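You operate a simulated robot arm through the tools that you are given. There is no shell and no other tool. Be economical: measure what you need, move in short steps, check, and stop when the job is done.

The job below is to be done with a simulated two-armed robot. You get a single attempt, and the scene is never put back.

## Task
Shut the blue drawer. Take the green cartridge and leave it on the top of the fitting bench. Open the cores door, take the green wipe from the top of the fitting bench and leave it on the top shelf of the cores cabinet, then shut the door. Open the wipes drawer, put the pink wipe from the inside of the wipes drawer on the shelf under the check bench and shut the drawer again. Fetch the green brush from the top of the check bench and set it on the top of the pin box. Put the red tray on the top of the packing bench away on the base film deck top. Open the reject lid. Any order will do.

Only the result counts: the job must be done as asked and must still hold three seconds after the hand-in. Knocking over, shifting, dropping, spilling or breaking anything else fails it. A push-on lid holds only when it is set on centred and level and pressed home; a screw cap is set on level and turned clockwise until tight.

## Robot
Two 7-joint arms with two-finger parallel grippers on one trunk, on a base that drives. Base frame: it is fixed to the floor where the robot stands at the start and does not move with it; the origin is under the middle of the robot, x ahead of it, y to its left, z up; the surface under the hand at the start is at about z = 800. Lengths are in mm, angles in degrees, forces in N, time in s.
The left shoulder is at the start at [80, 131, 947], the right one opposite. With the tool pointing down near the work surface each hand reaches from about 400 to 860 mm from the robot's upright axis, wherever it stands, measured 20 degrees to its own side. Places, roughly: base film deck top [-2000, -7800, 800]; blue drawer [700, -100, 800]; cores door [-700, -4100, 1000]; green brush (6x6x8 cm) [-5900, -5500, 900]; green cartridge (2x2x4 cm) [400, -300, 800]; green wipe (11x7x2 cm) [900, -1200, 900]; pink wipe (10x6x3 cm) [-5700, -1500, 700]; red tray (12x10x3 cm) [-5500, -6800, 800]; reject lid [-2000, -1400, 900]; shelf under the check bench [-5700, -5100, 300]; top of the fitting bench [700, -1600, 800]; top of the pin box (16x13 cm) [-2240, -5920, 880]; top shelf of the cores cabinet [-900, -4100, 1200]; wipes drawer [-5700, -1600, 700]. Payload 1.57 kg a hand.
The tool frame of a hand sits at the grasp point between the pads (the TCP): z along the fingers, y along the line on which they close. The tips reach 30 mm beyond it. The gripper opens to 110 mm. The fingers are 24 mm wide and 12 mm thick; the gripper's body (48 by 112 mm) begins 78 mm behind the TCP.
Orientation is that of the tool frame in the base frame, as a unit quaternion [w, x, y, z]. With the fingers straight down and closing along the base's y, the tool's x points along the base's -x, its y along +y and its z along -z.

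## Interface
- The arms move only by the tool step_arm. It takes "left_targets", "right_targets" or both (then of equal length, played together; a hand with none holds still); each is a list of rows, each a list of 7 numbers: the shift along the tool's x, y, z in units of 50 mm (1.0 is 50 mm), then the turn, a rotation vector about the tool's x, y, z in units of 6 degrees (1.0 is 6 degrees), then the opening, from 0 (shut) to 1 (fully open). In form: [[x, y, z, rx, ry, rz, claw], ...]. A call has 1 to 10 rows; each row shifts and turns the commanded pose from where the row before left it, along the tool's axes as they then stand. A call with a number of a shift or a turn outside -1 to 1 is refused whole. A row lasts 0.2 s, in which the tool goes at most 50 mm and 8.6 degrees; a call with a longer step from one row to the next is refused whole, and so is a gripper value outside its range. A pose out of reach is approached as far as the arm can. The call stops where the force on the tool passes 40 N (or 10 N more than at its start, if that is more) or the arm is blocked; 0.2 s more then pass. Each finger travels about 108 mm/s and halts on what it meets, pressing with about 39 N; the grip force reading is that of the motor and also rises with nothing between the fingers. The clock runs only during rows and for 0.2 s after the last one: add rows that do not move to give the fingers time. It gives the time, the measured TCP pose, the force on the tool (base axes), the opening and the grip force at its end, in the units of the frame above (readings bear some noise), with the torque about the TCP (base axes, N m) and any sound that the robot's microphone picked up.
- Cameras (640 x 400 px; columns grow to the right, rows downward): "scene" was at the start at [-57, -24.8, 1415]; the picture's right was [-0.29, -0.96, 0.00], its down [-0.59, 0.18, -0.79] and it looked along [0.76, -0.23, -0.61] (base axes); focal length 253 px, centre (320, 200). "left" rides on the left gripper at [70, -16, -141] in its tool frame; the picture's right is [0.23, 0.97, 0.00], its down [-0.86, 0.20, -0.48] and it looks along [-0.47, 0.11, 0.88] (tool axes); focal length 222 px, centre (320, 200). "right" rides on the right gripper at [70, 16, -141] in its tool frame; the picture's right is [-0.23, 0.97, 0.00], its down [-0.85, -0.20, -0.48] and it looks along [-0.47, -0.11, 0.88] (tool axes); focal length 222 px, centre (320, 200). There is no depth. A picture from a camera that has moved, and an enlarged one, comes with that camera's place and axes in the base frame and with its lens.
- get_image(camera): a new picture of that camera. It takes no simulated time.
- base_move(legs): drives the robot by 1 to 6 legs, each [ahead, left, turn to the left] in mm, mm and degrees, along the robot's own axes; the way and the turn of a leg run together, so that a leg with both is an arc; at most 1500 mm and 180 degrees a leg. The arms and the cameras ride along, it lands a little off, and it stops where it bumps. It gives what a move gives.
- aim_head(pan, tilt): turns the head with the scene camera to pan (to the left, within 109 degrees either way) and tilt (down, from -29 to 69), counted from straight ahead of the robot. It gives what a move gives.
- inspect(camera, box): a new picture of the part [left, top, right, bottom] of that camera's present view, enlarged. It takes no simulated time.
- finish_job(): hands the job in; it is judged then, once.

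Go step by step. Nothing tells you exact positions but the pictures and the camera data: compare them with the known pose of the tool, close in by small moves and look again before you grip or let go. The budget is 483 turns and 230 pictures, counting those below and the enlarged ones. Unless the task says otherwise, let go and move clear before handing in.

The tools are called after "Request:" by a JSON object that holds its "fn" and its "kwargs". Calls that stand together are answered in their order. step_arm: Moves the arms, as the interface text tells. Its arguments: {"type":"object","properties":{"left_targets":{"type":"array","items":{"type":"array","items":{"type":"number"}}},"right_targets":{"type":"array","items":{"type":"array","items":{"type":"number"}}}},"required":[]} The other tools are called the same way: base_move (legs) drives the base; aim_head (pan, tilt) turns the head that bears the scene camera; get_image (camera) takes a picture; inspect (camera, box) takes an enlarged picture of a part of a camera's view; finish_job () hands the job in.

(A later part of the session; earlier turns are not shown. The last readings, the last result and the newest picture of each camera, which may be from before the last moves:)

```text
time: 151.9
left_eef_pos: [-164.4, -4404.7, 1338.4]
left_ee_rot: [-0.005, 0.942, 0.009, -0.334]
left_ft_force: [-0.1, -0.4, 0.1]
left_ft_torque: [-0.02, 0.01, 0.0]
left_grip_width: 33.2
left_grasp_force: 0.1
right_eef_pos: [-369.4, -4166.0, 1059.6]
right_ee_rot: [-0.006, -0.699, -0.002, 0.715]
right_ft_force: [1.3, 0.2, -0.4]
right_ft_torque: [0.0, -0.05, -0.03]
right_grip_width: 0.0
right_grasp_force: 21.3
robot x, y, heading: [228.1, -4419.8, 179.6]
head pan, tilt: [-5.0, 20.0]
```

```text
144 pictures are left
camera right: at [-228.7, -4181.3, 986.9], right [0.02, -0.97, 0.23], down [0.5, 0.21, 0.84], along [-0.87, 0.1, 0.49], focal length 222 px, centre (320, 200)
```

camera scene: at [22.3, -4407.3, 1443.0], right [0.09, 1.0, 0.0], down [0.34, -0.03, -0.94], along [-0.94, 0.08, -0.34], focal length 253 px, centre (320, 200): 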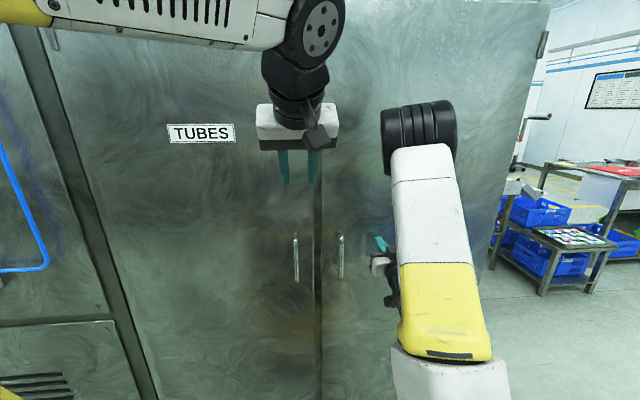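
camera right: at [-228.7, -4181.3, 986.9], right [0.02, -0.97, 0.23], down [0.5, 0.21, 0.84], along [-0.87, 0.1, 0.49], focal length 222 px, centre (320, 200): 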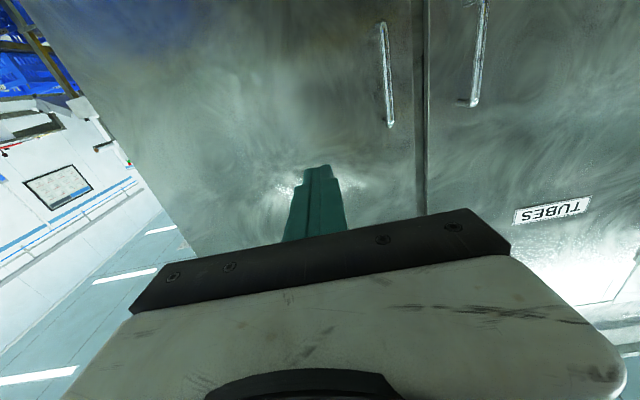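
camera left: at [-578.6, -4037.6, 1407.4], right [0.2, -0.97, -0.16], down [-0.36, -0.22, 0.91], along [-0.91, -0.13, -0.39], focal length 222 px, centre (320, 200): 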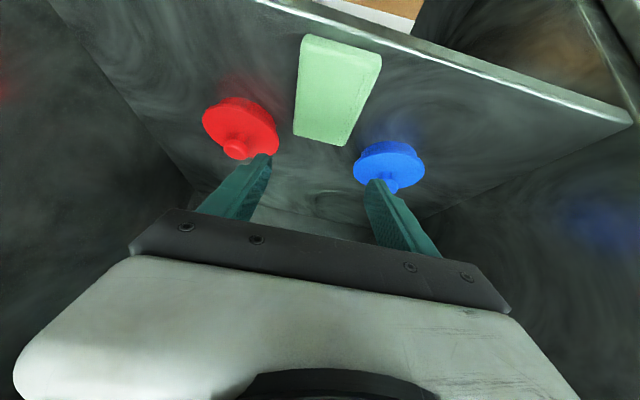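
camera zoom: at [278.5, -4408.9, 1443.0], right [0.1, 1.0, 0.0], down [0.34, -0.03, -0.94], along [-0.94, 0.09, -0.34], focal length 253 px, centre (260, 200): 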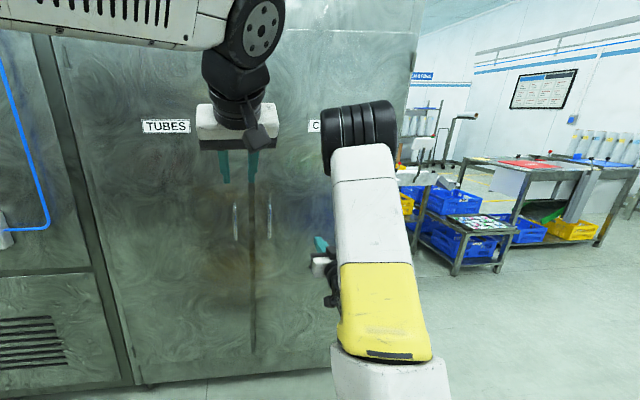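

The cores door is flush and shut. Now to the reject lid: fold the right hand down for travel, and drive into the open area to look.

Request:
{"fn": "step_arm", "kwargs": {"right_targets": [[0, 0, 0, 0, 1, 0, 0.5], [0, 0, 0, 0, 1, 0, 0.5], [0, 0, 0, 0, 1, 0, 0.5], [0, 0, 0, 0, 1, 0, 0.5], [0, 0, 0, 0, 1, 0, 0.5], [0, 0, 0, 0, 1, 0, 0.5], [0, 0, 0, 0, 1, 0, 0.5], [0, 0, 0, 0, 1, 0, 0.5], [0, 0, 0, 0, 1, 0, 0.5], [0, 0, 0, 0, 1, 0, 0.5]], "left_targets": [[0, 0, 0, 0, 1, 0, 0.5], [0, 0, 0, 0, 1, 0, 0.5], [0, 0, 0, 0, 1, 0, 0.5], [0, 0, 0, 0, 1, 0, 0.5], [0, 0, 0, 0, 1, 0, 0.5], [0, 0, 0, 0, 1, 0, 0.5], [0, 0, 0, 0, 0.6, 0, 0.5], [0, 0, 0.9, 0, 0, 0, 0.5], [0, 0, 0.9, 0, 0, 0, 0.5], [0, 0, 0.9, 0, 0, 0, 0.5]]}}

Request:
{"fn": "step_arm", "kwargs": {"right_targets": [[0, 0, 0, 0, 1, 0, 0.5], [0, 0, 0, 0, 1, 0, 0.5], [0, 0, 0, 0, 1, 0, 0.5], [0, 0, 0, 0, 1, 0, 0.5], [0, 0, 0, 0, 0.7, 0, 0.5], [0.9, 0, 0, 0, 0, 0, 0.5], [0.9, 0, -0.3, 0, 0, 0, 0.5], [0.9, 0, -0.3, 0, 0, 0, 0.5]], "left_targets": [[0, 0, 0.9, 0, 0, 0, 0.5], [0, 0, 0.9, 0, 0, 0, 0.5], [0, 0, 0.5, 0, 0, 0, 0.5], [0, 0, 0, 0, 0, 0, 0.5], [0, 0, 0, 0, 0, 0, 0.5], [0, 0, 0, 0, 0, 0, 0.5], [0, 0, 0, 0, 0, 0, 0.5], [0, 0, 0, 0, 0, 0, 0.5]]}}

Request:
{"fn": "base_move", "kwargs": {"legs": [[0, -1490, 0.4]]}}

Request:
{"fn": "get_image", "kwargs": {"camera": "scene"}}

```text
time: 154.1
left_eef_pos: [-165.8, -4401.0, 1204.9]
left_ee_rot: [-0.009, 1.0, 0.008, 0.004]
left_ft_force: [-1.1, -1.8, -0.5]
left_ft_torque: [0.08, 0.01, 0.03]
left_grip_width: 55.4
left_grasp_force: 0.0
right_eef_pos: [-368.5, -4166.5, 1059.8]
right_ee_rot: [0.004, 0.963, 0.005, -0.269]
right_ft_force: [0.4, -0.6, 0.6]
right_ft_torque: [0.04, 0.03, -0.01]
right_grip_width: 55.0
right_grasp_force: 0.0
robot x, y, heading: [230.9, -4418.1, 179.7]
head pan, tilt: [-5.0, 20.0]
```

```text
time: 155.9
left_eef_pos: [-163.0, -4399.5, 1087.5]
left_ee_rot: [-0.008, 1.0, 0.007, 0.005]
left_ft_force: [-1.2, -0.1, 0.3]
left_ft_torque: [-0.01, -0.05, -0.02]
left_grip_width: 54.8
left_grasp_force: 0.0
right_eef_pos: [-229.1, -4168.9, 1082.9]
right_ee_rot: [0.003, 1.0, 0.005, -0.027]
right_ft_force: [-0.3, 0.4, 0.3]
right_ft_torque: [-0.01, -0.02, -0.01]
right_grip_width: 54.9
right_grasp_force: 0.1
robot x, y, heading: [230.7, -4420.2, 179.9]
head pan, tilt: [-5.0, 20.0]
```

```text
time: 163.2
left_eef_pos: [-171.9, -2931.9, 1088.2]
left_ee_rot: [-0.008, 1.0, 0.022, 0.004]
left_ft_force: [-0.2, -0.6, 0.7]
left_ft_torque: [0.03, -0.01, 0.0]
left_grip_width: 54.8
left_grasp_force: 0.0
right_eef_pos: [-246.5, -2702.2, 1081.6]
right_ee_rot: [0.004, 0.999, 0.02, -0.027]
right_ft_force: [-0.6, 0.2, -0.1]
right_ft_torque: [0.01, -0.02, -0.01]
right_grip_width: 54.9
right_grasp_force: 0.1
robot x, y, heading: [218.9, -2937.2, -178.5]
head pan, tilt: [-5.0, 20.0]
```

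```text
143 pictures are left
camera scene: at [269.2, -2928.6, 1443.0], right [0.07, 1.0, 0.0], down [0.34, -0.02, -0.94], along [-0.94, 0.06, -0.34], focal length 253 px, centre (320, 200)
```

scene: 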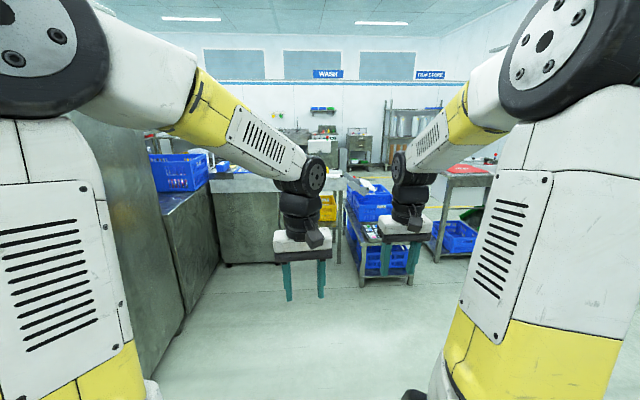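

Request:
{"fn": "aim_head", "kwargs": {"pan": -38, "tilt": 15}}

Request:
{"fn": "get_image", "kwargs": {"camera": "scene"}}

```text
time: 164.2
left_eef_pos: [-172.6, -2932.0, 1087.1]
left_ee_rot: [-0.008, 1.0, 0.021, 0.004]
left_ft_force: [0.4, 0.1, -0.8]
left_ft_torque: [0.01, 0.0, 0.02]
left_grip_width: 54.9
left_grasp_force: 0.1
right_eef_pos: [-246.8, -2703.1, 1082.9]
right_ee_rot: [0.003, 0.999, 0.02, -0.027]
right_ft_force: [0.2, -0.5, -0.1]
right_ft_torque: [0.0, -0.01, 0.02]
right_grip_width: 54.9
right_grasp_force: 0.0
robot x, y, heading: [223.3, -2938.7, -179.0]
head pan, tilt: [-38.0, 15.0]
```

```text
142 pictures are left
camera scene: at [287.3, -2878.9, 1451.1], right [0.6, 0.8, 0.0], down [0.21, -0.15, -0.97], along [-0.77, 0.58, -0.26], focal length 253 px, centre (320, 200)
```

scene: 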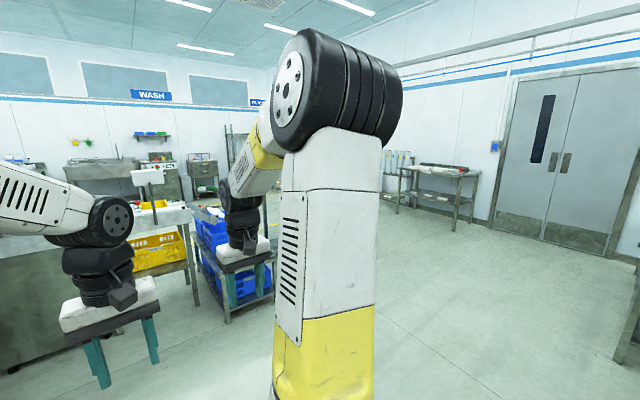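

Request:
{"fn": "base_move", "kwargs": {"legs": [[720, -1240, -1]]}}

Request:
{"fn": "aim_head", "kwargs": {"pan": -6, "tilt": 20}}

Request:
{"fn": "get_image", "kwargs": {"camera": "scene"}}

```text
time: 171.2
left_eef_pos: [-919.1, -1721.6, 1087.4]
left_ee_rot: [-0.008, 1.0, 0.021, 0.004]
left_ft_force: [-0.7, -0.2, -0.5]
left_ft_torque: [-0.01, 0.02, -0.02]
left_grip_width: 55.1
left_grasp_force: 0.0
right_eef_pos: [-993.6, -1491.9, 1082.0]
right_ee_rot: [0.004, 0.999, 0.019, -0.027]
right_ft_force: [0.3, 0.0, -0.5]
right_ft_torque: [-0.02, 0.02, 0.02]
right_grip_width: 55.1
right_grasp_force: 0.0
robot x, y, heading: [-525.2, -1728.3, -178.8]
head pan, tilt: [-38.0, 15.0]
```

```text
time: 172.2
left_eef_pos: [-919.7, -1721.8, 1087.7]
left_ee_rot: [-0.007, 1.0, 0.02, 0.004]
left_ft_force: [-0.3, -1.1, -0.3]
left_ft_torque: [0.0, 0.01, -0.01]
left_grip_width: 55.0
left_grasp_force: 0.1
right_eef_pos: [-994.9, -1492.1, 1083.0]
right_ee_rot: [0.005, 0.999, 0.019, -0.027]
right_ft_force: [-0.1, -0.4, 0.6]
right_ft_torque: [0.01, -0.01, 0.0]
right_grip_width: 54.9
right_grasp_force: 0.0
robot x, y, heading: [-525.2, -1727.4, -179.1]
head pan, tilt: [-6.0, 20.0]
```

```text
141 pictures are left
camera scene: at [-478.1, -1717.3, 1443.0], right [0.09, 1.0, 0.0], down [0.34, -0.03, -0.94], along [-0.94, 0.08, -0.34], focal length 253 px, centre (320, 200)
```

scene: 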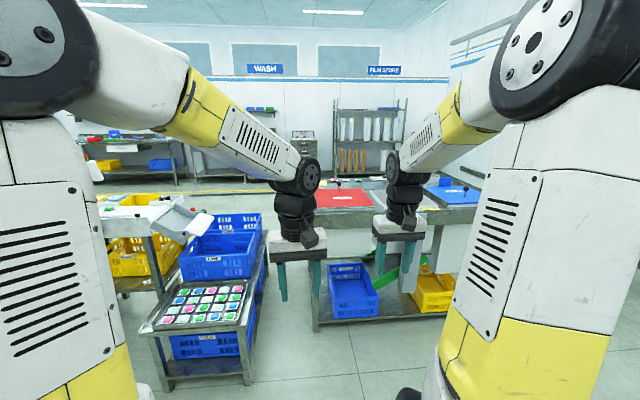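

Request:
{"fn": "inspect", "kwargs": {"camera": "scene", "box": [290, 160, 500, 300]}}

```text
2.86 times, centred on (395, 230) of scene
camera zoom: at [-478.1, -1717.3, 1443.0], right [0.09, 1.0, 0.0], down [0.34, -0.03, -0.94], along [-0.94, 0.08, -0.34], focal length 723 px, centre (106, 114)
```

zoom: 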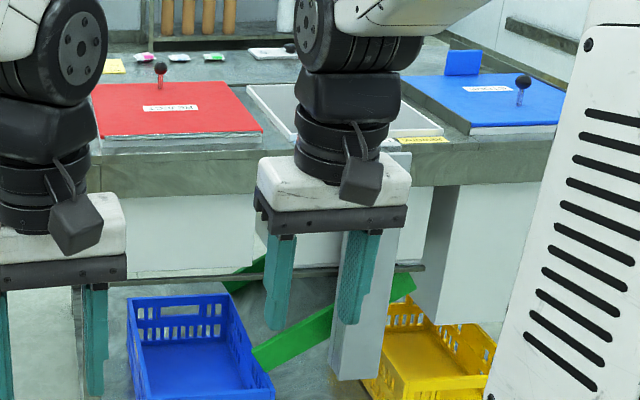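

I see a table with a red lid (knob on it) and a blue lid. I'll drive up to read the labels and see the hinges.

Request:
{"fn": "base_move", "kwargs": {"legs": [[700, -230, -1]]}}

Request:
{"fn": "aim_head", "kwargs": {"pan": 0, "tilt": 35}}

Request:
{"fn": "get_image", "kwargs": {"camera": "scene"}}

Request:
{"fn": "get_image", "kwargs": {"camera": "right"}}

```text
time: 176.2
left_eef_pos: [-1609.2, -1475.3, 1086.6]
left_ee_rot: [-0.008, 1.0, 0.003, 0.004]
left_ft_force: [0.4, -0.6, 0.7]
left_ft_torque: [-0.01, 0.01, 0.0]
left_grip_width: 55.2
left_grasp_force: 0.2
right_eef_pos: [-1673.8, -1243.2, 1083.1]
right_ee_rot: [0.004, 1.0, 0.001, -0.028]
right_ft_force: [0.2, 0.5, 0.5]
right_ft_torque: [-0.01, -0.02, 0.0]
right_grip_width: 55.3
right_grasp_force: 0.2
robot x, y, heading: [-1216.0, -1498.4, 179.1]
head pan, tilt: [-6.0, 20.0]
```

```text
time: 176.9
left_eef_pos: [-1609.6, -1474.5, 1087.8]
left_ee_rot: [-0.008, 1.0, 0.003, 0.005]
left_ft_force: [-0.5, 0.8, 1.0]
left_ft_torque: [-0.01, 0.02, 0.02]
left_grip_width: 55.3
left_grasp_force: 0.1
right_eef_pos: [-1674.6, -1243.9, 1082.0]
right_ee_rot: [0.003, 1.0, 0.001, -0.026]
right_ft_force: [0.0, -1.4, 0.8]
right_ft_torque: [0.03, 0.01, -0.01]
right_grip_width: 55.1
right_grasp_force: 0.1
robot x, y, heading: [-1216.1, -1498.2, 178.9]
head pan, tilt: [0.0, 35.0]
```

```text
139 pictures are left
camera scene: at [-1163.2, -1497.3, 1419.2], right [0.02, 1.0, 0.0], down [0.57, -0.01, -0.82], along [-0.82, 0.01, -0.57], focal length 253 px, centre (320, 200)
```

scene: 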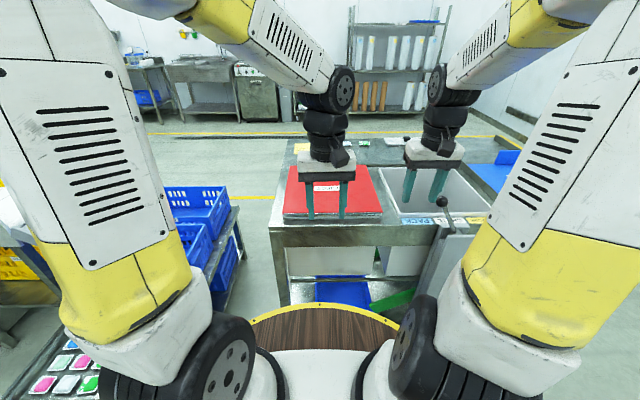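

```text
138 pictures are left
camera right: at [-1597.5, -1258.8, 1220.3], right [-0.22, -0.97, 0.02], down [-0.83, 0.2, 0.52], along [-0.51, 0.1, -0.85], focal length 222 px, centre (320, 200)
```

right: 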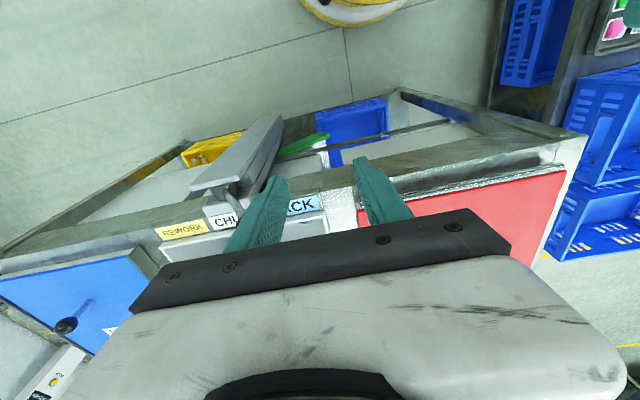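

Request:
{"fn": "get_image", "kwargs": {"camera": "left"}}

```text
137 pictures are left
camera left: at [-1540.4, -1461.3, 1231.1], right [0.23, -0.97, -0.01], down [-0.86, -0.21, 0.47], along [-0.46, -0.1, -0.88], focal length 222 px, centre (320, 200)
```

left: 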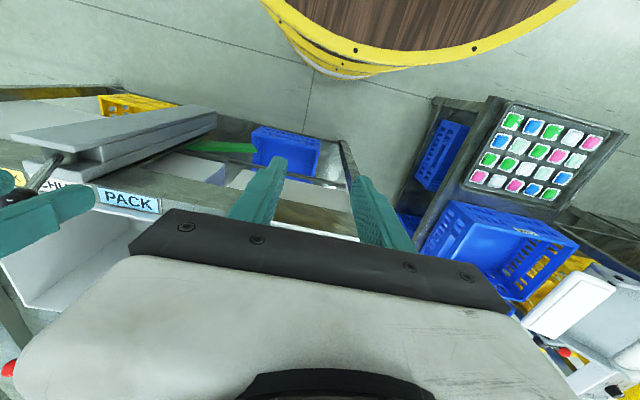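

Request:
{"fn": "step_arm", "kwargs": {"left_targets": [[0, 0.9, 0, 0, 0, 0, 0.5], [0, 0.9, 0, 0, 0, 0, 0.5], [0, 0.9, 0, 0, 0, 0, 0.5], [0, 0.9, 0, 0, 0, 0, 0.5]]}}

Request:
{"fn": "inspect", "kwargs": {"camera": "scene", "box": [240, 120, 480, 270]}}

```text
time: 177.9
left_eef_pos: [-1606.9, -1655.8, 1083.6]
left_ee_rot: [-0.008, 1.0, 0.002, 0.006]
left_ft_force: [0.1, -0.4, 0.9]
left_ft_torque: [0.01, 0.0, 0.01]
left_grip_width: 55.0
left_grasp_force: 0.0
right_eef_pos: [-1675.0, -1243.8, 1082.6]
right_ee_rot: [0.003, 1.0, 0.001, -0.027]
right_ft_force: [-0.2, -0.1, 0.1]
right_ft_torque: [-0.02, 0.01, -0.04]
right_grip_width: 55.1
right_grasp_force: 0.0
robot x, y, heading: [-1213.9, -1495.5, 179.2]
head pan, tilt: [0.0, 35.0]
```

```text
2.67 times, centred on (360, 195) of scene
camera zoom: at [-1163.3, -1497.1, 1419.1], right [0.02, 1.0, 0.0], down [0.57, -0.01, -0.82], along [-0.82, 0.01, -0.57], focal length 675 px, centre (213, 213)
```

zoom: 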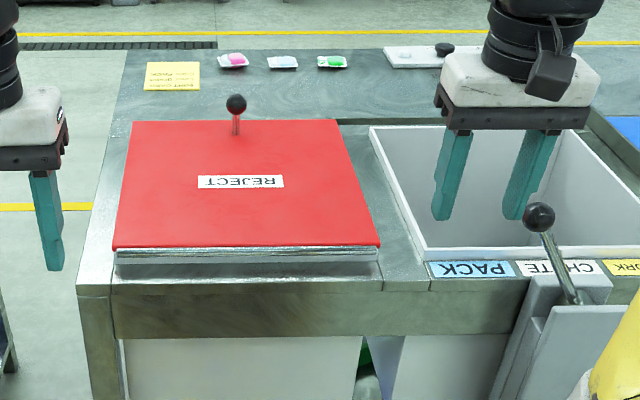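

The label reads REJECT: the red lid spans x -1835…-2184, with its knob at the far side (-2137, -1448, ~945), so it hinges on my side. I'll drive nearer and take the right hand over the knob.

Request:
{"fn": "base_move", "kwargs": {"legs": [[185, 62, 0.8]]}}

Request:
{"fn": "step_arm", "kwargs": {"right_targets": [[-0.5, 0.6, 0, 0, 0.5, 0, 0.6], [-0.9, 0.3, 0, 0, 0, 0, 0.6], [-0.9, 0.3, 0, 0, 0, 0, 0.6], [-0.9, 0.3, 0, 0, 0, 0, 0.6], [-0.9, 0.3, 0, 0, 0, 0, 0.6]]}}

Request:
{"fn": "get_image", "kwargs": {"camera": "right"}}

Request:
{"fn": "get_image", "kwargs": {"camera": "scene"}}

```text
time: 179.5
left_eef_pos: [-1793.0, -1721.6, 1083.9]
left_ee_rot: [-0.009, 1.0, 0.009, 0.004]
left_ft_force: [-0.3, 0.4, 0.5]
left_ft_torque: [0.01, 0.01, -0.01]
left_grip_width: 55.3
left_grasp_force: 0.1
right_eef_pos: [-1866.9, -1311.3, 1082.7]
right_ee_rot: [0.005, 1.0, 0.008, -0.027]
right_ft_force: [0.8, 0.2, 0.0]
right_ft_torque: [-0.03, -0.02, 0.03]
right_grip_width: 55.0
right_grasp_force: 0.1
robot x, y, heading: [-1404.1, -1556.9, 179.9]
head pan, tilt: [0.0, 35.0]
```

```text
time: 180.7
left_eef_pos: [-1793.0, -1721.4, 1081.6]
left_ee_rot: [-0.008, 1.0, 0.009, 0.004]
left_ft_force: [0.5, 0.4, -0.7]
left_ft_torque: [-0.01, 0.0, -0.04]
left_grip_width: 55.0
left_grasp_force: 0.1
right_eef_pos: [-2071.3, -1402.2, 1086.3]
right_ee_rot: [0.003, 1.0, 0.008, 0.0]
right_ft_force: [0.5, 0.4, 1.0]
right_ft_torque: [-0.01, 0.05, -0.03]
right_grip_width: 66.1
right_grasp_force: 0.1
robot x, y, heading: [-1408.2, -1557.6, 179.8]
head pan, tilt: [0.0, 35.0]
```

```text
135 pictures are left
camera right: at [-2000.6, -1416.2, 1228.0], right [-0.21, -0.98, 0.01], down [-0.86, 0.19, 0.48], along [-0.47, 0.1, -0.88], focal length 222 px, centre (320, 200)
```

right: 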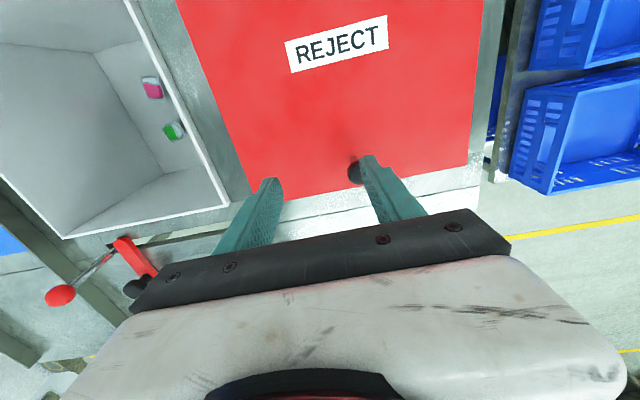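

```text
134 pictures are left
camera scene: at [-1350.8, -1557.5, 1419.1], right [0.0, 1.0, 0.0], down [0.57, 0.0, -0.82], along [-0.82, 0.0, -0.57], focal length 253 px, centre (320, 200)
```

scene: 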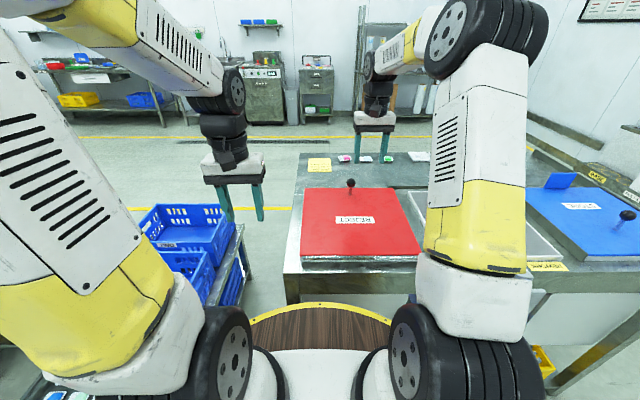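

Request:
{"fn": "step_arm", "kwargs": {"right_targets": [[-0.5, 0.5, 0, 0, 0, 0, 0.6], [-0.32, 0.32, 0.4, 0, 0, 0, 0.6], [0, 0, 0.6, 0, 0, 0, 0.6]]}}

Request:
{"fn": "get_image", "kwargs": {"camera": "right"}}

Request:
{"fn": "inspect", "kwargs": {"camera": "scene", "box": [290, 100, 430, 200]}}

```text
time: 181.5
left_eef_pos: [-1792.3, -1722.1, 1083.1]
left_ee_rot: [-0.008, 1.0, 0.01, 0.005]
left_ft_force: [0.2, 0.2, 0.0]
left_ft_torque: [0.03, 0.0, 0.02]
left_grip_width: 55.0
left_grasp_force: 0.1
right_eef_pos: [-2109.6, -1448.7, 1034.0]
right_ee_rot: [0.003, 1.0, 0.008, -0.002]
right_ft_force: [0.1, 0.3, 0.3]
right_ft_torque: [0.01, 0.0, 0.05]
right_grip_width: 66.1
right_grasp_force: 0.1
robot x, y, heading: [-1404.8, -1558.8, 179.9]
head pan, tilt: [0.0, 35.0]
```

```text
133 pictures are left
camera right: at [-2040.1, -1462.3, 1176.7], right [-0.21, -0.98, 0.01], down [-0.86, 0.19, 0.48], along [-0.47, 0.1, -0.88], focal length 222 px, centre (320, 200)
```

right: 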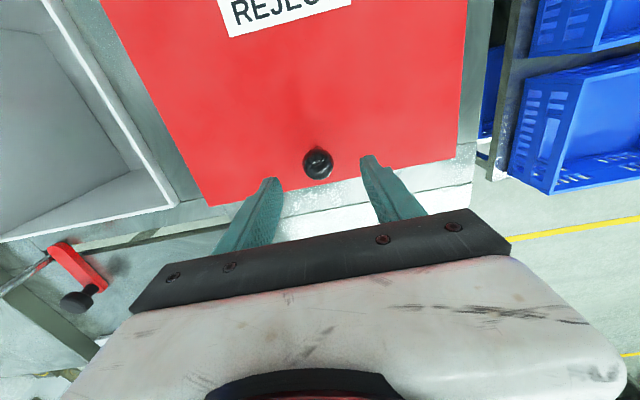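

```text
4.00 times, centred on (360, 150) of scene
camera zoom: at [-1351.2, -1557.7, 1419.1], right [0.0, 1.0, 0.0], down [0.57, 0.0, -0.82], along [-0.82, 0.0, -0.57], focal length 1012 px, centre (160, 400)
```

zoom: 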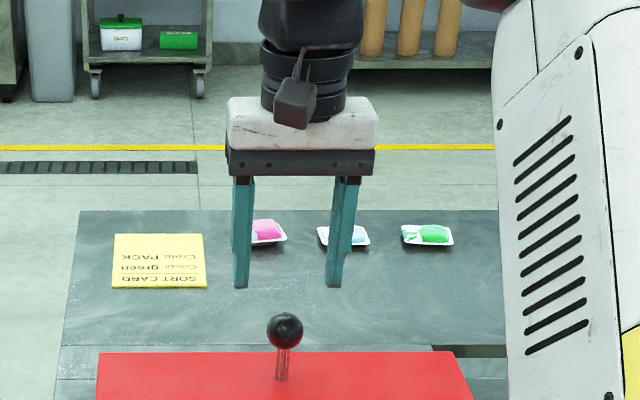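

Knob centre triangulated at (-2112, -1446, 965). Lower and grip it.

Request:
{"fn": "step_arm", "kwargs": {"right_targets": [[-0.05, -0.05, 0.7, 0, 0, 0, 0.6], [0, 0, 0.65, 0, 0, 0, 0.6], [0, 0, 0, 0, 0, 0, 0], [0, 0, 0, 0, 0, 0, 0], [0, 0, 0, 0, 0, 0, 0]]}}

Request:
{"fn": "get_image", "kwargs": {"camera": "right"}}

```text
time: 182.7
left_eef_pos: [-1793.5, -1723.6, 1082.8]
left_ee_rot: [-0.009, 1.0, 0.01, 0.005]
left_ft_force: [-0.1, 0.5, 0.2]
left_ft_torque: [-0.01, -0.01, -0.01]
left_grip_width: 55.1
left_grasp_force: 0.0
right_eef_pos: [-2111.2, -1444.9, 969.6]
right_ee_rot: [0.004, 1.0, 0.009, -0.001]
right_ft_force: [0.1, -9.2, -3.0]
right_ft_torque: [-0.2, 0.49, 0.1]
right_grip_width: 32.5
right_grasp_force: 40.4
robot x, y, heading: [-1402.3, -1556.8, 179.7]
head pan, tilt: [0.0, 35.0]
```

```text
131 pictures are left
camera right: at [-2042.4, -1459.2, 1111.6], right [-0.21, -0.98, 0.01], down [-0.86, 0.19, 0.48], along [-0.47, 0.09, -0.88], focal length 222 px, centre (320, 200)
```

right: 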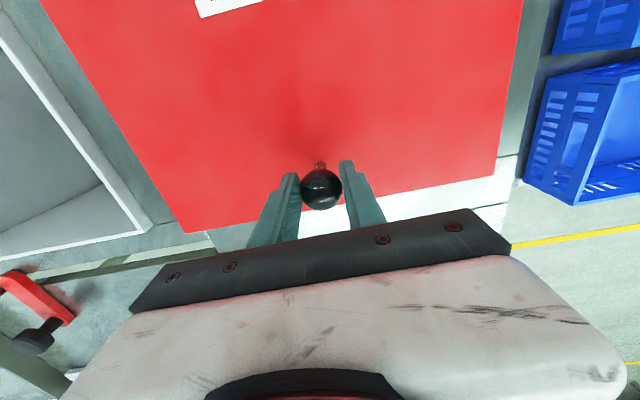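

Gripped. I'll lift along the arc about the near hinge, first 24°.

Request:
{"fn": "step_arm", "kwargs": {"right_targets": [[0.25, 0, -0.79, 0, 0, 0, 0], [0.36, 0, -0.75, 0, 0, 0, 0], [0.46, 0, -0.69, 0, 0, 0, 0]]}}

Request:
{"fn": "inspect", "kwargs": {"camera": "scene", "box": [240, 60, 480, 300]}}

```text
time: 183.5
left_eef_pos: [-1793.8, -1723.4, 1083.7]
left_ee_rot: [-0.009, 1.0, 0.009, 0.005]
left_ft_force: [-0.7, 0.4, 0.0]
left_ft_torque: [-0.01, -0.06, 0.02]
left_grip_width: 54.7
left_grasp_force: 0.0
right_eef_pos: [-2061.1, -1445.1, 1083.4]
right_ee_rot: [0.003, 1.0, 0.009, -0.002]
right_ft_force: [-14.7, -10.2, 6.9]
right_ft_torque: [-0.17, 0.8, 0.16]
right_grip_width: 32.7
right_grasp_force: 40.9
robot x, y, heading: [-1401.1, -1560.5, 179.8]
head pan, tilt: [0.0, 35.0]
```

```text
1.67 times, centred on (360, 180) of scene
camera zoom: at [-1352.2, -1558.3, 1419.1], right [0.0, 1.0, 0.0], down [0.57, 0.0, -0.82], along [-0.82, 0.0, -0.57], focal length 422 px, centre (253, 233)
```

zoom: 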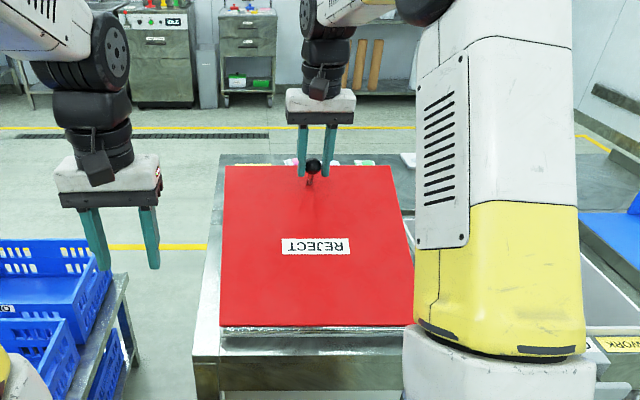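

Request:
{"fn": "step_arm", "kwargs": {"right_targets": [[0.47, 0, -0.63, 0, 0, 0, 0], [0.58, 0, -0.54, 0, 0, 0, 0], [0.66, 0, -0.45, 0, 0, 0, 0]]}}

Request:
{"fn": "step_arm", "kwargs": {"right_targets": [[0.73, 0, -0.36, 0, 0, 0, 0], [0.78, 0, -0.25, 0, 0, 0, 0], [0.8, 0, -0.14, 0, 0, 0, 0]]}}

Request:
{"fn": "get_image", "kwargs": {"camera": "scene"}}

```text
time: 184.3
left_eef_pos: [-1794.1, -1721.3, 1082.1]
left_ee_rot: [-0.009, 1.0, 0.01, 0.006]
left_ft_force: [0.0, -0.4, -0.6]
left_ft_torque: [0.04, -0.04, 0.02]
left_grip_width: 55.1
left_grasp_force: 0.0
right_eef_pos: [-1972.8, -1437.8, 1159.7]
right_ee_rot: [0.002, 1.0, 0.006, 0.0]
right_ft_force: [-0.5, -0.2, -1.0]
right_ft_torque: [0.06, -0.04, 0.0]
right_grip_width: 0.0
right_grasp_force: 21.8
robot x, y, heading: [-1402.7, -1558.9, 179.9]
head pan, tilt: [0.0, 35.0]
```

```text
time: 185.1
left_eef_pos: [-1793.4, -1723.7, 1083.2]
left_ee_rot: [-0.008, 1.0, 0.01, 0.005]
left_ft_force: [-0.2, -0.4, -0.2]
left_ft_torque: [-0.02, -0.06, 0.03]
left_grip_width: 54.8
left_grasp_force: 0.1
right_eef_pos: [-1859.1, -1438.0, 1198.1]
right_ee_rot: [0.001, 1.0, 0.007, 0.0]
right_ft_force: [-0.1, 0.0, -0.6]
right_ft_torque: [0.04, -0.02, -0.03]
right_grip_width: 0.0
right_grasp_force: 21.0
robot x, y, heading: [-1403.6, -1558.2, 179.8]
head pan, tilt: [0.0, 35.0]
```

```text
129 pictures are left
camera scene: at [-1351.8, -1557.8, 1419.1], right [0.0, 1.0, 0.0], down [0.57, 0.0, -0.82], along [-0.82, 0.0, -0.57], focal length 253 px, centre (320, 200)
```

scene: 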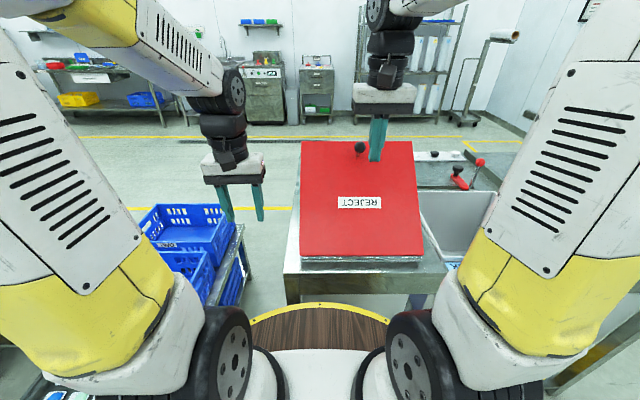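

The ball slipped out, but the lid stays by itself at about 40°, so its hinge has friction. I'll reach over its far edge and draw it further up from behind.

Request:
{"fn": "step_arm", "kwargs": {"right_targets": [[0, 0, -0.9, 0, 0, 0, 0], [-0.9, 0, -0.35, 0, 0, 0, 0], [-0.95, 0, 0, 0, 0, 0, 0], [-0.95, 0, 0, 0, 0, 0, 0], [-0.95, 0, 0, 0, 0, 0, 0], [-0.95, 0, 0, 0, 0, 0, 0], [-0.92, 0, 0, 0, 0, 0, 0]]}}

Request:
{"fn": "get_image", "kwargs": {"camera": "right"}}

Request:
{"fn": "get_image", "kwargs": {"camera": "scene"}}

```text
time: 186.7
left_eef_pos: [-1794.4, -1724.3, 1082.1]
left_ee_rot: [-0.009, 1.0, 0.01, 0.005]
left_ft_force: [-1.5, 0.5, -0.6]
left_ft_torque: [0.06, -0.07, -0.01]
left_grip_width: 54.8
left_grasp_force: 0.0
right_eef_pos: [-2106.9, -1438.7, 1254.9]
right_ee_rot: [0.002, 1.0, 0.009, 0.001]
right_ft_force: [-0.3, 0.0, -1.5]
right_ft_torque: [0.05, -0.11, -0.04]
right_grip_width: 0.1
right_grasp_force: 21.1
right hand out of reach, approached as far as the arm can: row 7
robot x, y, heading: [-1402.6, -1557.5, 180.0]
head pan, tilt: [0.0, 35.0]
```

```text
128 pictures are left
camera right: at [-2036.9, -1453.0, 1397.5], right [-0.21, -0.98, 0.01], down [-0.86, 0.19, 0.48], along [-0.47, 0.1, -0.88], focal length 222 px, centre (320, 200)
```

right: 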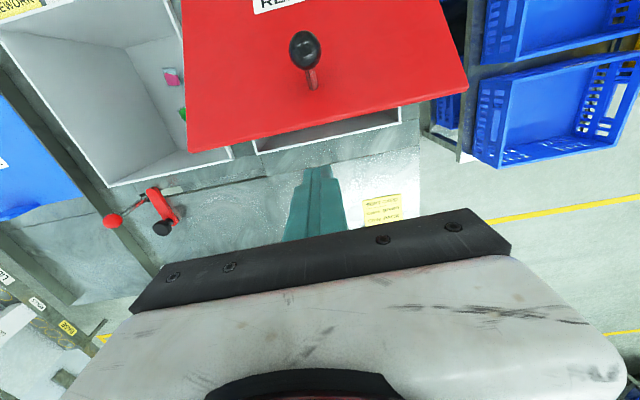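

```text
127 pictures are left
camera scene: at [-1352.2, -1557.9, 1419.2], right [0.0, 1.0, 0.0], down [0.57, 0.0, -0.82], along [-0.82, 0.0, -0.57], focal length 253 px, centre (320, 200)
```

scene: 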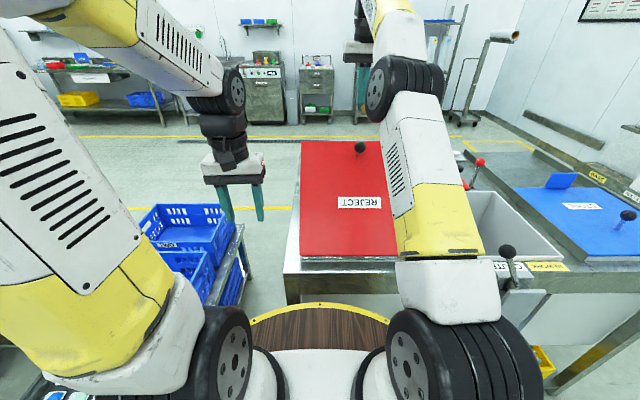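

Request:
{"fn": "step_arm", "kwargs": {"right_targets": [[0, 0, 0.8, 0, 0, 0, 0], [-0.6, 0, 0.5, 0, 0, 0, 0], [0, 0, 0.6, 0, 0, 0, 0], [0, 0, 0.6, 0, 0, 0, 0], [0, 0, 0.4, 0, 0, 0, 0]]}}

Request:
{"fn": "get_image", "kwargs": {"camera": "right"}}

```text
time: 187.9
left_eef_pos: [-1793.4, -1722.4, 1082.8]
left_ee_rot: [-0.008, 1.0, 0.01, 0.004]
left_ft_force: [0.7, -0.2, 0.8]
left_ft_torque: [0.02, 0.01, -0.01]
left_grip_width: 55.2
left_grasp_force: 0.1
right_eef_pos: [-2135.3, -1440.3, 1111.5]
right_ee_rot: [0.003, 1.0, 0.008, 0.0]
right_ft_force: [-0.2, -0.1, 0.1]
right_ft_torque: [-0.03, -0.01, 0.01]
right_grip_width: 0.1
right_grasp_force: 21.4
robot x, y, heading: [-1403.3, -1557.5, 179.8]
head pan, tilt: [0.0, 35.0]
```

```text
126 pictures are left
camera right: at [-2065.3, -1454.9, 1253.6], right [-0.21, -0.98, 0.01], down [-0.86, 0.19, 0.48], along [-0.47, 0.1, -0.88], focal length 222 px, centre (320, 200)
```

right: 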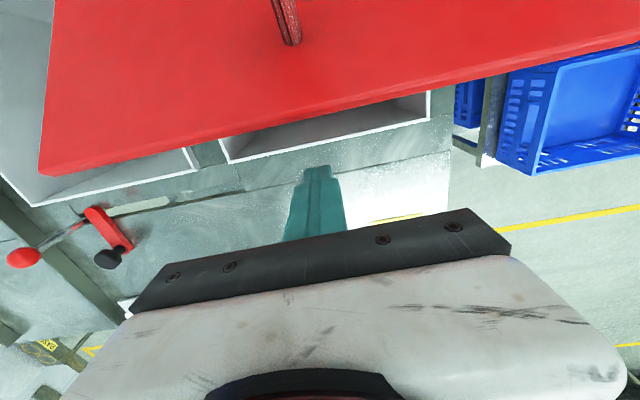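

The fingers are behind the far edge. I'll draw the lid up along its arc in small steps.

Request:
{"fn": "step_arm", "kwargs": {"right_targets": [[0.35, 0, -0.02, 0, 0, 0, 0], [0.31, 0, -0.02, 0, 0, 0, 0], [0.4, 0, -0.38, 0, 0, 0, 0], [0.4, 0, -0.36, 0, 0, 0, 0], [0.39, 0, -0.3, 0, 0, 0, 0], [0.39, 0, -0.3, 0, 0, 0, 0], [0.44, 0, -0.23, 0, 0, 0, 0], [0.44, 0, -0.23, 0, 0, 0, 0], [0.45, 0, -0.17, 0, 0, 0, 0], [0.45, 0, -0.17, 0, 0, 0, 0]]}}

Request:
{"fn": "get_image", "kwargs": {"camera": "scene"}}

```text
time: 189.5
left_eef_pos: [-1794.2, -1722.8, 1083.4]
left_ee_rot: [-0.009, 1.0, 0.01, 0.005]
left_ft_force: [-0.7, 0.5, -0.2]
left_ft_torque: [-0.01, -0.05, -0.01]
left_grip_width: 54.8
left_grasp_force: 0.0
right_eef_pos: [-2014.7, -1441.7, 1188.4]
right_ee_rot: [0.003, 1.0, 0.008, -0.006]
right_ft_force: [-0.1, -0.3, 0.2]
right_ft_torque: [-0.01, -0.01, -0.01]
right_grip_width: 0.0
right_grasp_force: 21.0
robot x, y, heading: [-1403.1, -1559.1, 179.7]
head pan, tilt: [0.0, 35.0]
stopped in row 7 (right hand): the force on the tool passed its limit at 43 N (the readings are from after the stop); the commanded pose is now the measured one
```

```text
125 pictures are left
camera scene: at [-1352.0, -1557.8, 1419.1], right [0.0, 1.0, 0.0], down [0.57, 0.0, -0.82], along [-0.82, 0.0, -0.57], focal length 253 px, centre (320, 200)
```

scene: 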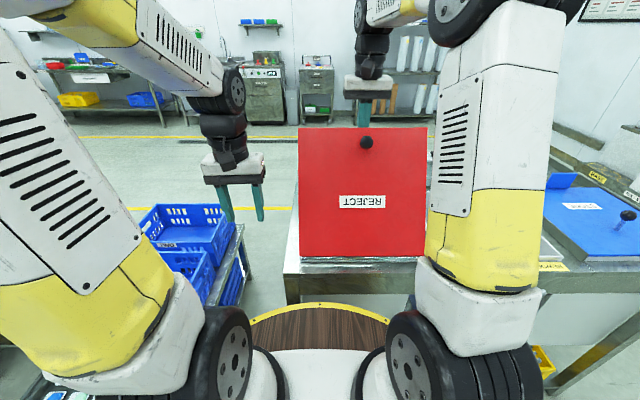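

Request:
{"fn": "step_arm", "kwargs": {"right_targets": [[0.25, 0, -0.16, 0, 0, 0, 0], [0.25, 0, -0.15, 0, 0, 0, 0], [0.26, 0, -0.14, 0, 0, 0, 0], [0.26, 0, -0.13, 0, 0, 0, 0], [0.27, 0, -0.11, 0, 0, 0, 0], [0.27, 0, -0.1, 0, 0, 0, 0], [0.28, 0, -0.09, 0, 0, 0, 0], [0.28, 0, -0.08, 0, 0, 0, 0]]}}

Request:
{"fn": "get_image", "kwargs": {"camera": "scene"}}

```text
time: 191.3
left_eef_pos: [-1793.8, -1722.9, 1083.9]
left_ee_rot: [-0.009, 1.0, 0.01, 0.004]
left_ft_force: [-0.3, -0.4, -0.5]
left_ft_torque: [-0.03, 0.02, 0.0]
left_grip_width: 54.9
left_grasp_force: 0.0
right_eef_pos: [-1907.5, -1440.8, 1235.7]
right_ee_rot: [0.003, 1.0, 0.006, -0.005]
right_ft_force: [-0.3, 0.4, 0.5]
right_ft_torque: [0.01, -0.04, 0.01]
right_grip_width: 0.1
right_grasp_force: 21.2
robot x, y, heading: [-1397.6, -1556.5, 179.9]
head pan, tilt: [0.0, 35.0]
```

```text
124 pictures are left
camera scene: at [-1351.6, -1557.6, 1419.1], right [0.0, 1.0, 0.0], down [0.57, 0.0, -0.82], along [-0.82, 0.0, -0.57], focal length 253 px, centre (320, 200)
```

scene: 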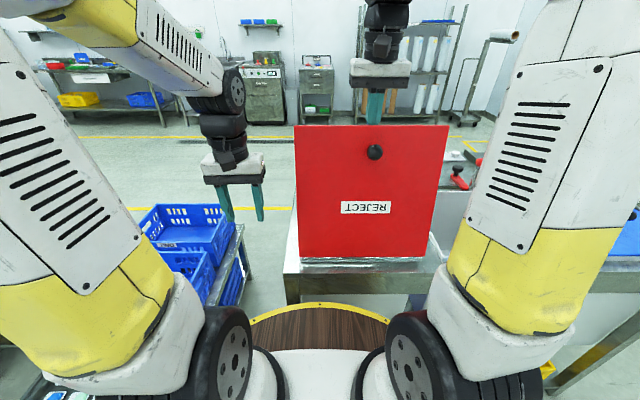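

Request:
{"fn": "step_arm", "kwargs": {"right_targets": [[0.3, 0, 0, 0, 0, 0, 0], [0.3, 0, 0, 0, 0, 0, 0], [0.3, 0, 0, 0, 0, 0, 0], [0.3, 0, 0.03, 0, 0, 0, 0], [0.3, 0, 0.05, 0, 0, 0, 0], [0.3, 0, 0.05, 0, 0, 0, 0], [0.3, 0, 0.07, 0, 0, 0, 0], [0.3, 0, 0.08, 0, 0, 0, 0], [0.3, 0, 0.1, 0, 0, 0, 0], [0.3, 0, 0.1, 0, 0, 0, 0]]}}

Request:
{"fn": "get_image", "kwargs": {"camera": "scene"}}

```text
time: 192.2
left_eef_pos: [-1793.8, -1721.0, 1083.2]
left_ee_rot: [-0.008, 1.0, 0.01, 0.006]
left_ft_force: [0.2, -0.7, 0.8]
left_ft_torque: [0.04, -0.01, 0.03]
left_grip_width: 55.1
left_grasp_force: 0.1
right_eef_pos: [-1854.9, -1438.9, 1237.8]
right_ee_rot: [0.005, 1.0, 0.008, -0.012]
right_ft_force: [-0.4, 0.0, 4.1]
right_ft_torque: [0.06, -0.03, -0.01]
right_grip_width: 0.0
right_grasp_force: 20.9
robot x, y, heading: [-1402.7, -1554.9, 179.9]
head pan, tilt: [0.0, 35.0]
stopped in row 4 (right hand): the force on the tool passed its limit at 45 N (the readings are from after the stop); the commanded pose is now the measured one
```

```text
123 pictures are left
camera scene: at [-1351.4, -1557.8, 1419.1], right [0.0, 1.0, 0.0], down [0.57, 0.0, -0.82], along [-0.82, 0.0, -0.57], focal length 253 px, centre (320, 200)
```

scene: 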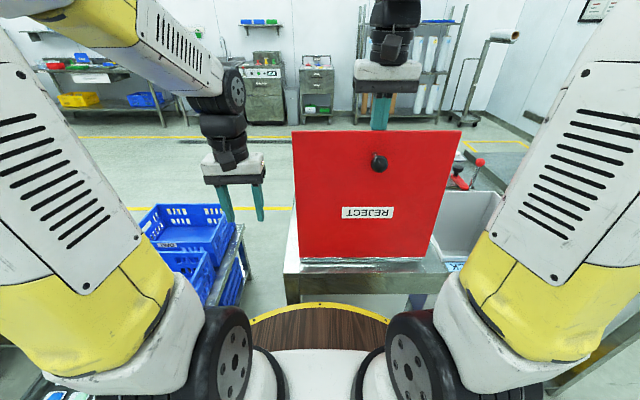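

Request:
{"fn": "step_arm", "kwargs": {"right_targets": [[0.15, 0, 0.03, 0, 0, 0, 0], [0.15, 0, 0.03, 0, 0, 0, 0], [0.15, 0, 0.03, 0, 0, 0, 0], [0.15, 0, 0.03, 0, 0, 0, 0], [0.15, 0, 0.03, 0, 0, 0, 0], [0.15, 0, 0.03, 0, 0, 0, 0], [0.15, 0, 0.03, 0, 0, 0, 0], [0.15, 0, 0.03, 0, 0, 0, 0]]}}

Request:
{"fn": "get_image", "kwargs": {"camera": "right"}}

```text
time: 192.9
left_eef_pos: [-1795.0, -1722.2, 1082.8]
left_ee_rot: [-0.009, 1.0, 0.01, 0.005]
left_ft_force: [-0.9, 0.0, -0.7]
left_ft_torque: [0.03, -0.02, -0.02]
left_grip_width: 54.9
left_grasp_force: 0.0
right_eef_pos: [-1843.6, -1439.7, 1237.9]
right_ee_rot: [0.006, 1.0, 0.008, -0.016]
right_ft_force: [-0.1, -0.3, 0.6]
right_ft_torque: [0.03, 0.05, 0.0]
right_grip_width: 0.1
right_grasp_force: 21.2
robot x, y, heading: [-1402.8, -1559.1, 179.6]
head pan, tilt: [0.0, 35.0]
stopped in row 3 (right hand): the force on the tool passed its limit at 46 N (the readings are from after the stop); the commanded pose is now the measured one
```

```text
122 pictures are left
camera right: at [-1769.4, -1453.2, 1377.9], right [-0.21, -0.98, 0.02], down [-0.84, 0.19, 0.5], along [-0.5, 0.09, -0.86], focal length 222 px, centre (320, 200)
```

right: 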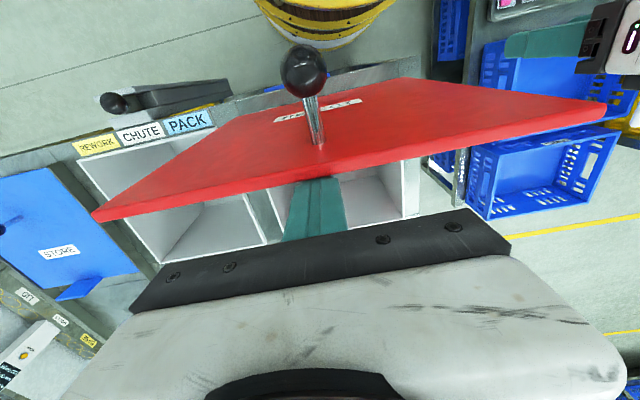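

Request:
{"fn": "step_arm", "kwargs": {"right_targets": [[0.06, 0, 0, 0, 0, 0, 0], [0.06, 0, 0, 0, 0, 0, 0], [0.06, 0, 0, 0, 0, 0, 0], [0.06, 0, 0, 0, 0, 0, 0], [0.06, 0, 0, 0, 0, 0, 0], [0.06, 0, 0, 0, 0, 0, 0], [0.06, 0, 0, 0, 0, 0, 0], [0.06, 0, 0, 0, 0, 0, 0]]}}

```text
time: 194.7
left_eef_pos: [-1792.7, -1723.7, 1083.6]
left_ee_rot: [-0.009, 1.0, 0.009, 0.006]
left_ft_force: [-0.4, -0.3, 0.6]
left_ft_torque: [-0.01, 0.03, 0.0]
left_grip_width: 54.9
left_grasp_force: 0.0
right_eef_pos: [-1819.5, -1439.2, 1236.9]
right_ee_rot: [0.005, 1.0, 0.009, -0.015]
right_ft_force: [-2.3, 0.5, -0.9]
right_ft_torque: [0.02, -0.01, -0.04]
right_grip_width: 0.0
right_grasp_force: 21.4
robot x, y, heading: [-1401.3, -1558.7, 179.8]
head pan, tilt: [0.0, 35.0]
```

It moves easily when slow; continue gently.

Request:
{"fn": "step_arm", "kwargs": {"right_targets": [[0.07, 0, 0, 0, 0, 0, 0], [0.07, 0, 0, 0, 0, 0, 0], [0.07, 0, 0.01, 0, 0, 0, 0], [0.07, 0, 0.01, 0, 0, 0, 0], [0.07, 0, 0.01, 0, 0, 0, 0], [0.07, 0, 0.01, 0, 0, 0, 0], [0.07, 0, 0.01, 0, 0, 0, 0], [0.07, 0, 0.01, 0, 0, 0, 0], [0.07, 0, 0.02, 0, 0, 0, 0], [0.07, 0, 0.02, 0, 0, 0, 0]]}}

Request:
{"fn": "get_image", "kwargs": {"camera": "scene"}}

```text
time: 196.3
left_eef_pos: [-1795.0, -1722.8, 1082.5]
left_ee_rot: [-0.008, 1.0, 0.009, 0.006]
left_ft_force: [0.1, -0.2, -0.6]
left_ft_torque: [-0.04, -0.03, 0.0]
left_grip_width: 55.2
left_grasp_force: 0.0
right_eef_pos: [-1800.9, -1439.0, 1237.0]
right_ee_rot: [0.006, 1.0, 0.007, -0.024]
right_ft_force: [-12.0, 0.3, -1.2]
right_ft_torque: [-0.01, 0.4, -0.01]
right_grip_width: 0.1
right_grasp_force: 21.4
robot x, y, heading: [-1406.4, -1557.1, 180.0]
head pan, tilt: [0.0, 35.0]
stopped in row 8 (right hand): the force on the tool passed its limit at 44 N (the readings are from after the stop); the commanded pose is now the measured one
```

```text
121 pictures are left
camera scene: at [-1353.0, -1557.6, 1419.1], right [0.0, 1.0, 0.0], down [0.57, 0.0, -0.82], along [-0.82, 0.0, -0.57], focal length 253 px, centre (320, 200)
```

scene: 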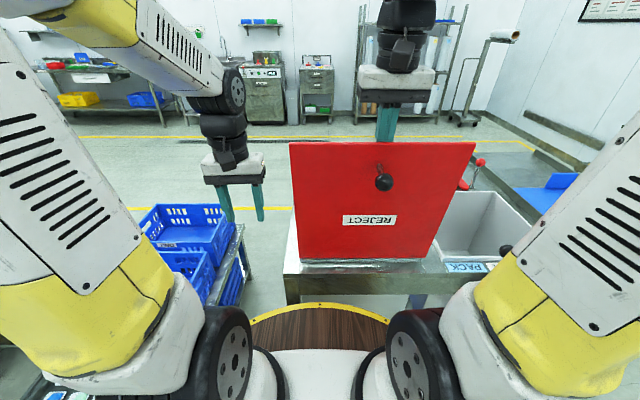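

The lid has come to its stop at about 95° and holds. I'll back the hand off, lift it over the lid and return.

Request:
{"fn": "step_arm", "kwargs": {"right_targets": [[-0.6, 0, 0, 0, 0, 0, 0], [0, 0, -0.9, 0, 0, 0, 0], [0, 0, -0.9, 0, 0, 0, 0], [0, 0, -0.3, 0, 0, 0, 0]]}}

Request:
{"fn": "get_image", "kwargs": {"camera": "scene"}}

```text
time: 197.3
left_eef_pos: [-1793.0, -1722.8, 1083.3]
left_ee_rot: [-0.009, 1.0, 0.01, 0.006]
left_ft_force: [0.0, 0.1, -0.2]
left_ft_torque: [-0.01, 0.0, 0.02]
left_grip_width: 55.1
left_grasp_force: 0.0
right_eef_pos: [-1824.5, -1436.4, 1343.7]
right_ee_rot: [0.005, 1.0, 0.007, -0.022]
right_ft_force: [-0.5, 0.1, -0.2]
right_ft_torque: [0.01, -0.03, 0.01]
right_grip_width: 0.2
right_grasp_force: 21.4
robot x, y, heading: [-1404.1, -1558.7, 179.7]
head pan, tilt: [0.0, 35.0]
```

```text
120 pictures are left
camera scene: at [-1351.9, -1557.6, 1419.1], right [0.0, 1.0, 0.0], down [0.57, 0.0, -0.82], along [-0.82, 0.0, -0.57], focal length 253 px, centre (320, 200)
```

scene: 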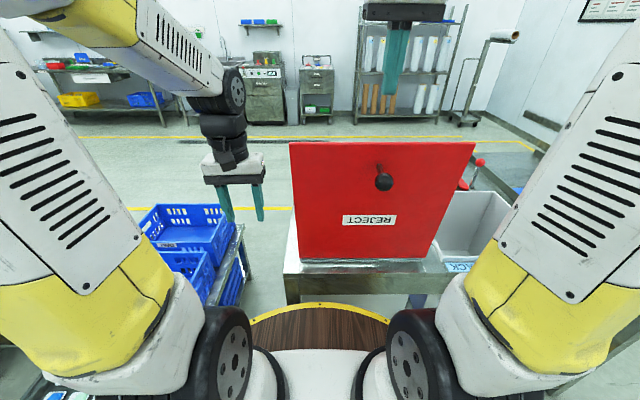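

The lid stays open. Now I back away and look for a way round to the far side of the room.

Request:
{"fn": "base_move", "kwargs": {"legs": [[-450, 0, 0]]}}

Request:
{"fn": "aim_head", "kwargs": {"pan": -55, "tilt": 15}}

Request:
{"fn": "get_image", "kwargs": {"camera": "scene"}}

```text
time: 200.0
left_eef_pos: [-1340.4, -1723.0, 1083.3]
left_ee_rot: [-0.009, 1.0, 0.008, 0.004]
left_ft_force: [-0.8, 0.8, 0.0]
left_ft_torque: [0.01, 0.0, -0.01]
left_grip_width: 54.6
left_grasp_force: 0.1
right_eef_pos: [-1371.4, -1436.9, 1342.9]
right_ee_rot: [0.005, 1.0, 0.005, -0.023]
right_ft_force: [0.4, 0.3, -0.4]
right_ft_torque: [-0.04, 0.01, -0.01]
right_grip_width: 0.0
right_grasp_force: 21.4
robot x, y, heading: [-953.8, -1559.5, 179.6]
head pan, tilt: [0.0, 35.0]
```

```text
time: 201.3
left_eef_pos: [-1340.6, -1723.4, 1083.5]
left_ee_rot: [-0.009, 1.0, 0.008, 0.005]
left_ft_force: [-0.6, 0.6, 0.1]
left_ft_torque: [-0.02, -0.02, 0.02]
left_grip_width: 54.6
left_grasp_force: 0.1
right_eef_pos: [-1371.2, -1435.8, 1342.7]
right_ee_rot: [0.005, 1.0, 0.005, -0.024]
right_ft_force: [-0.6, 0.4, -0.1]
right_ft_torque: [-0.02, -0.01, -0.03]
right_grip_width: 0.1
right_grasp_force: 21.2
robot x, y, heading: [-949.9, -1558.8, 179.5]
head pan, tilt: [-55.0, 15.0]
```

```text
119 pictures are left
camera scene: at [-863.0, -1483.6, 1451.1], right [0.82, 0.57, 0.0], down [0.15, -0.21, -0.97], along [-0.55, 0.79, -0.26], focal length 253 px, centre (320, 200)
```

scene: 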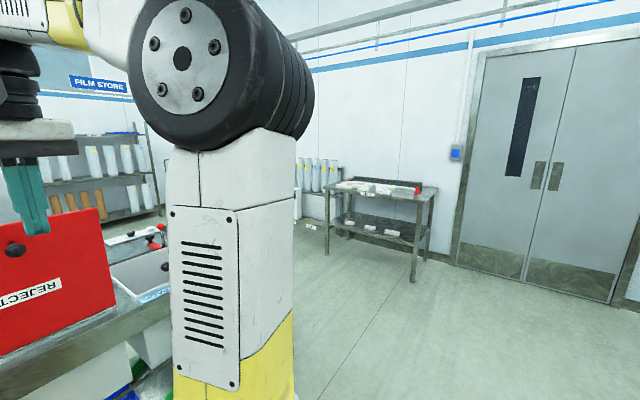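

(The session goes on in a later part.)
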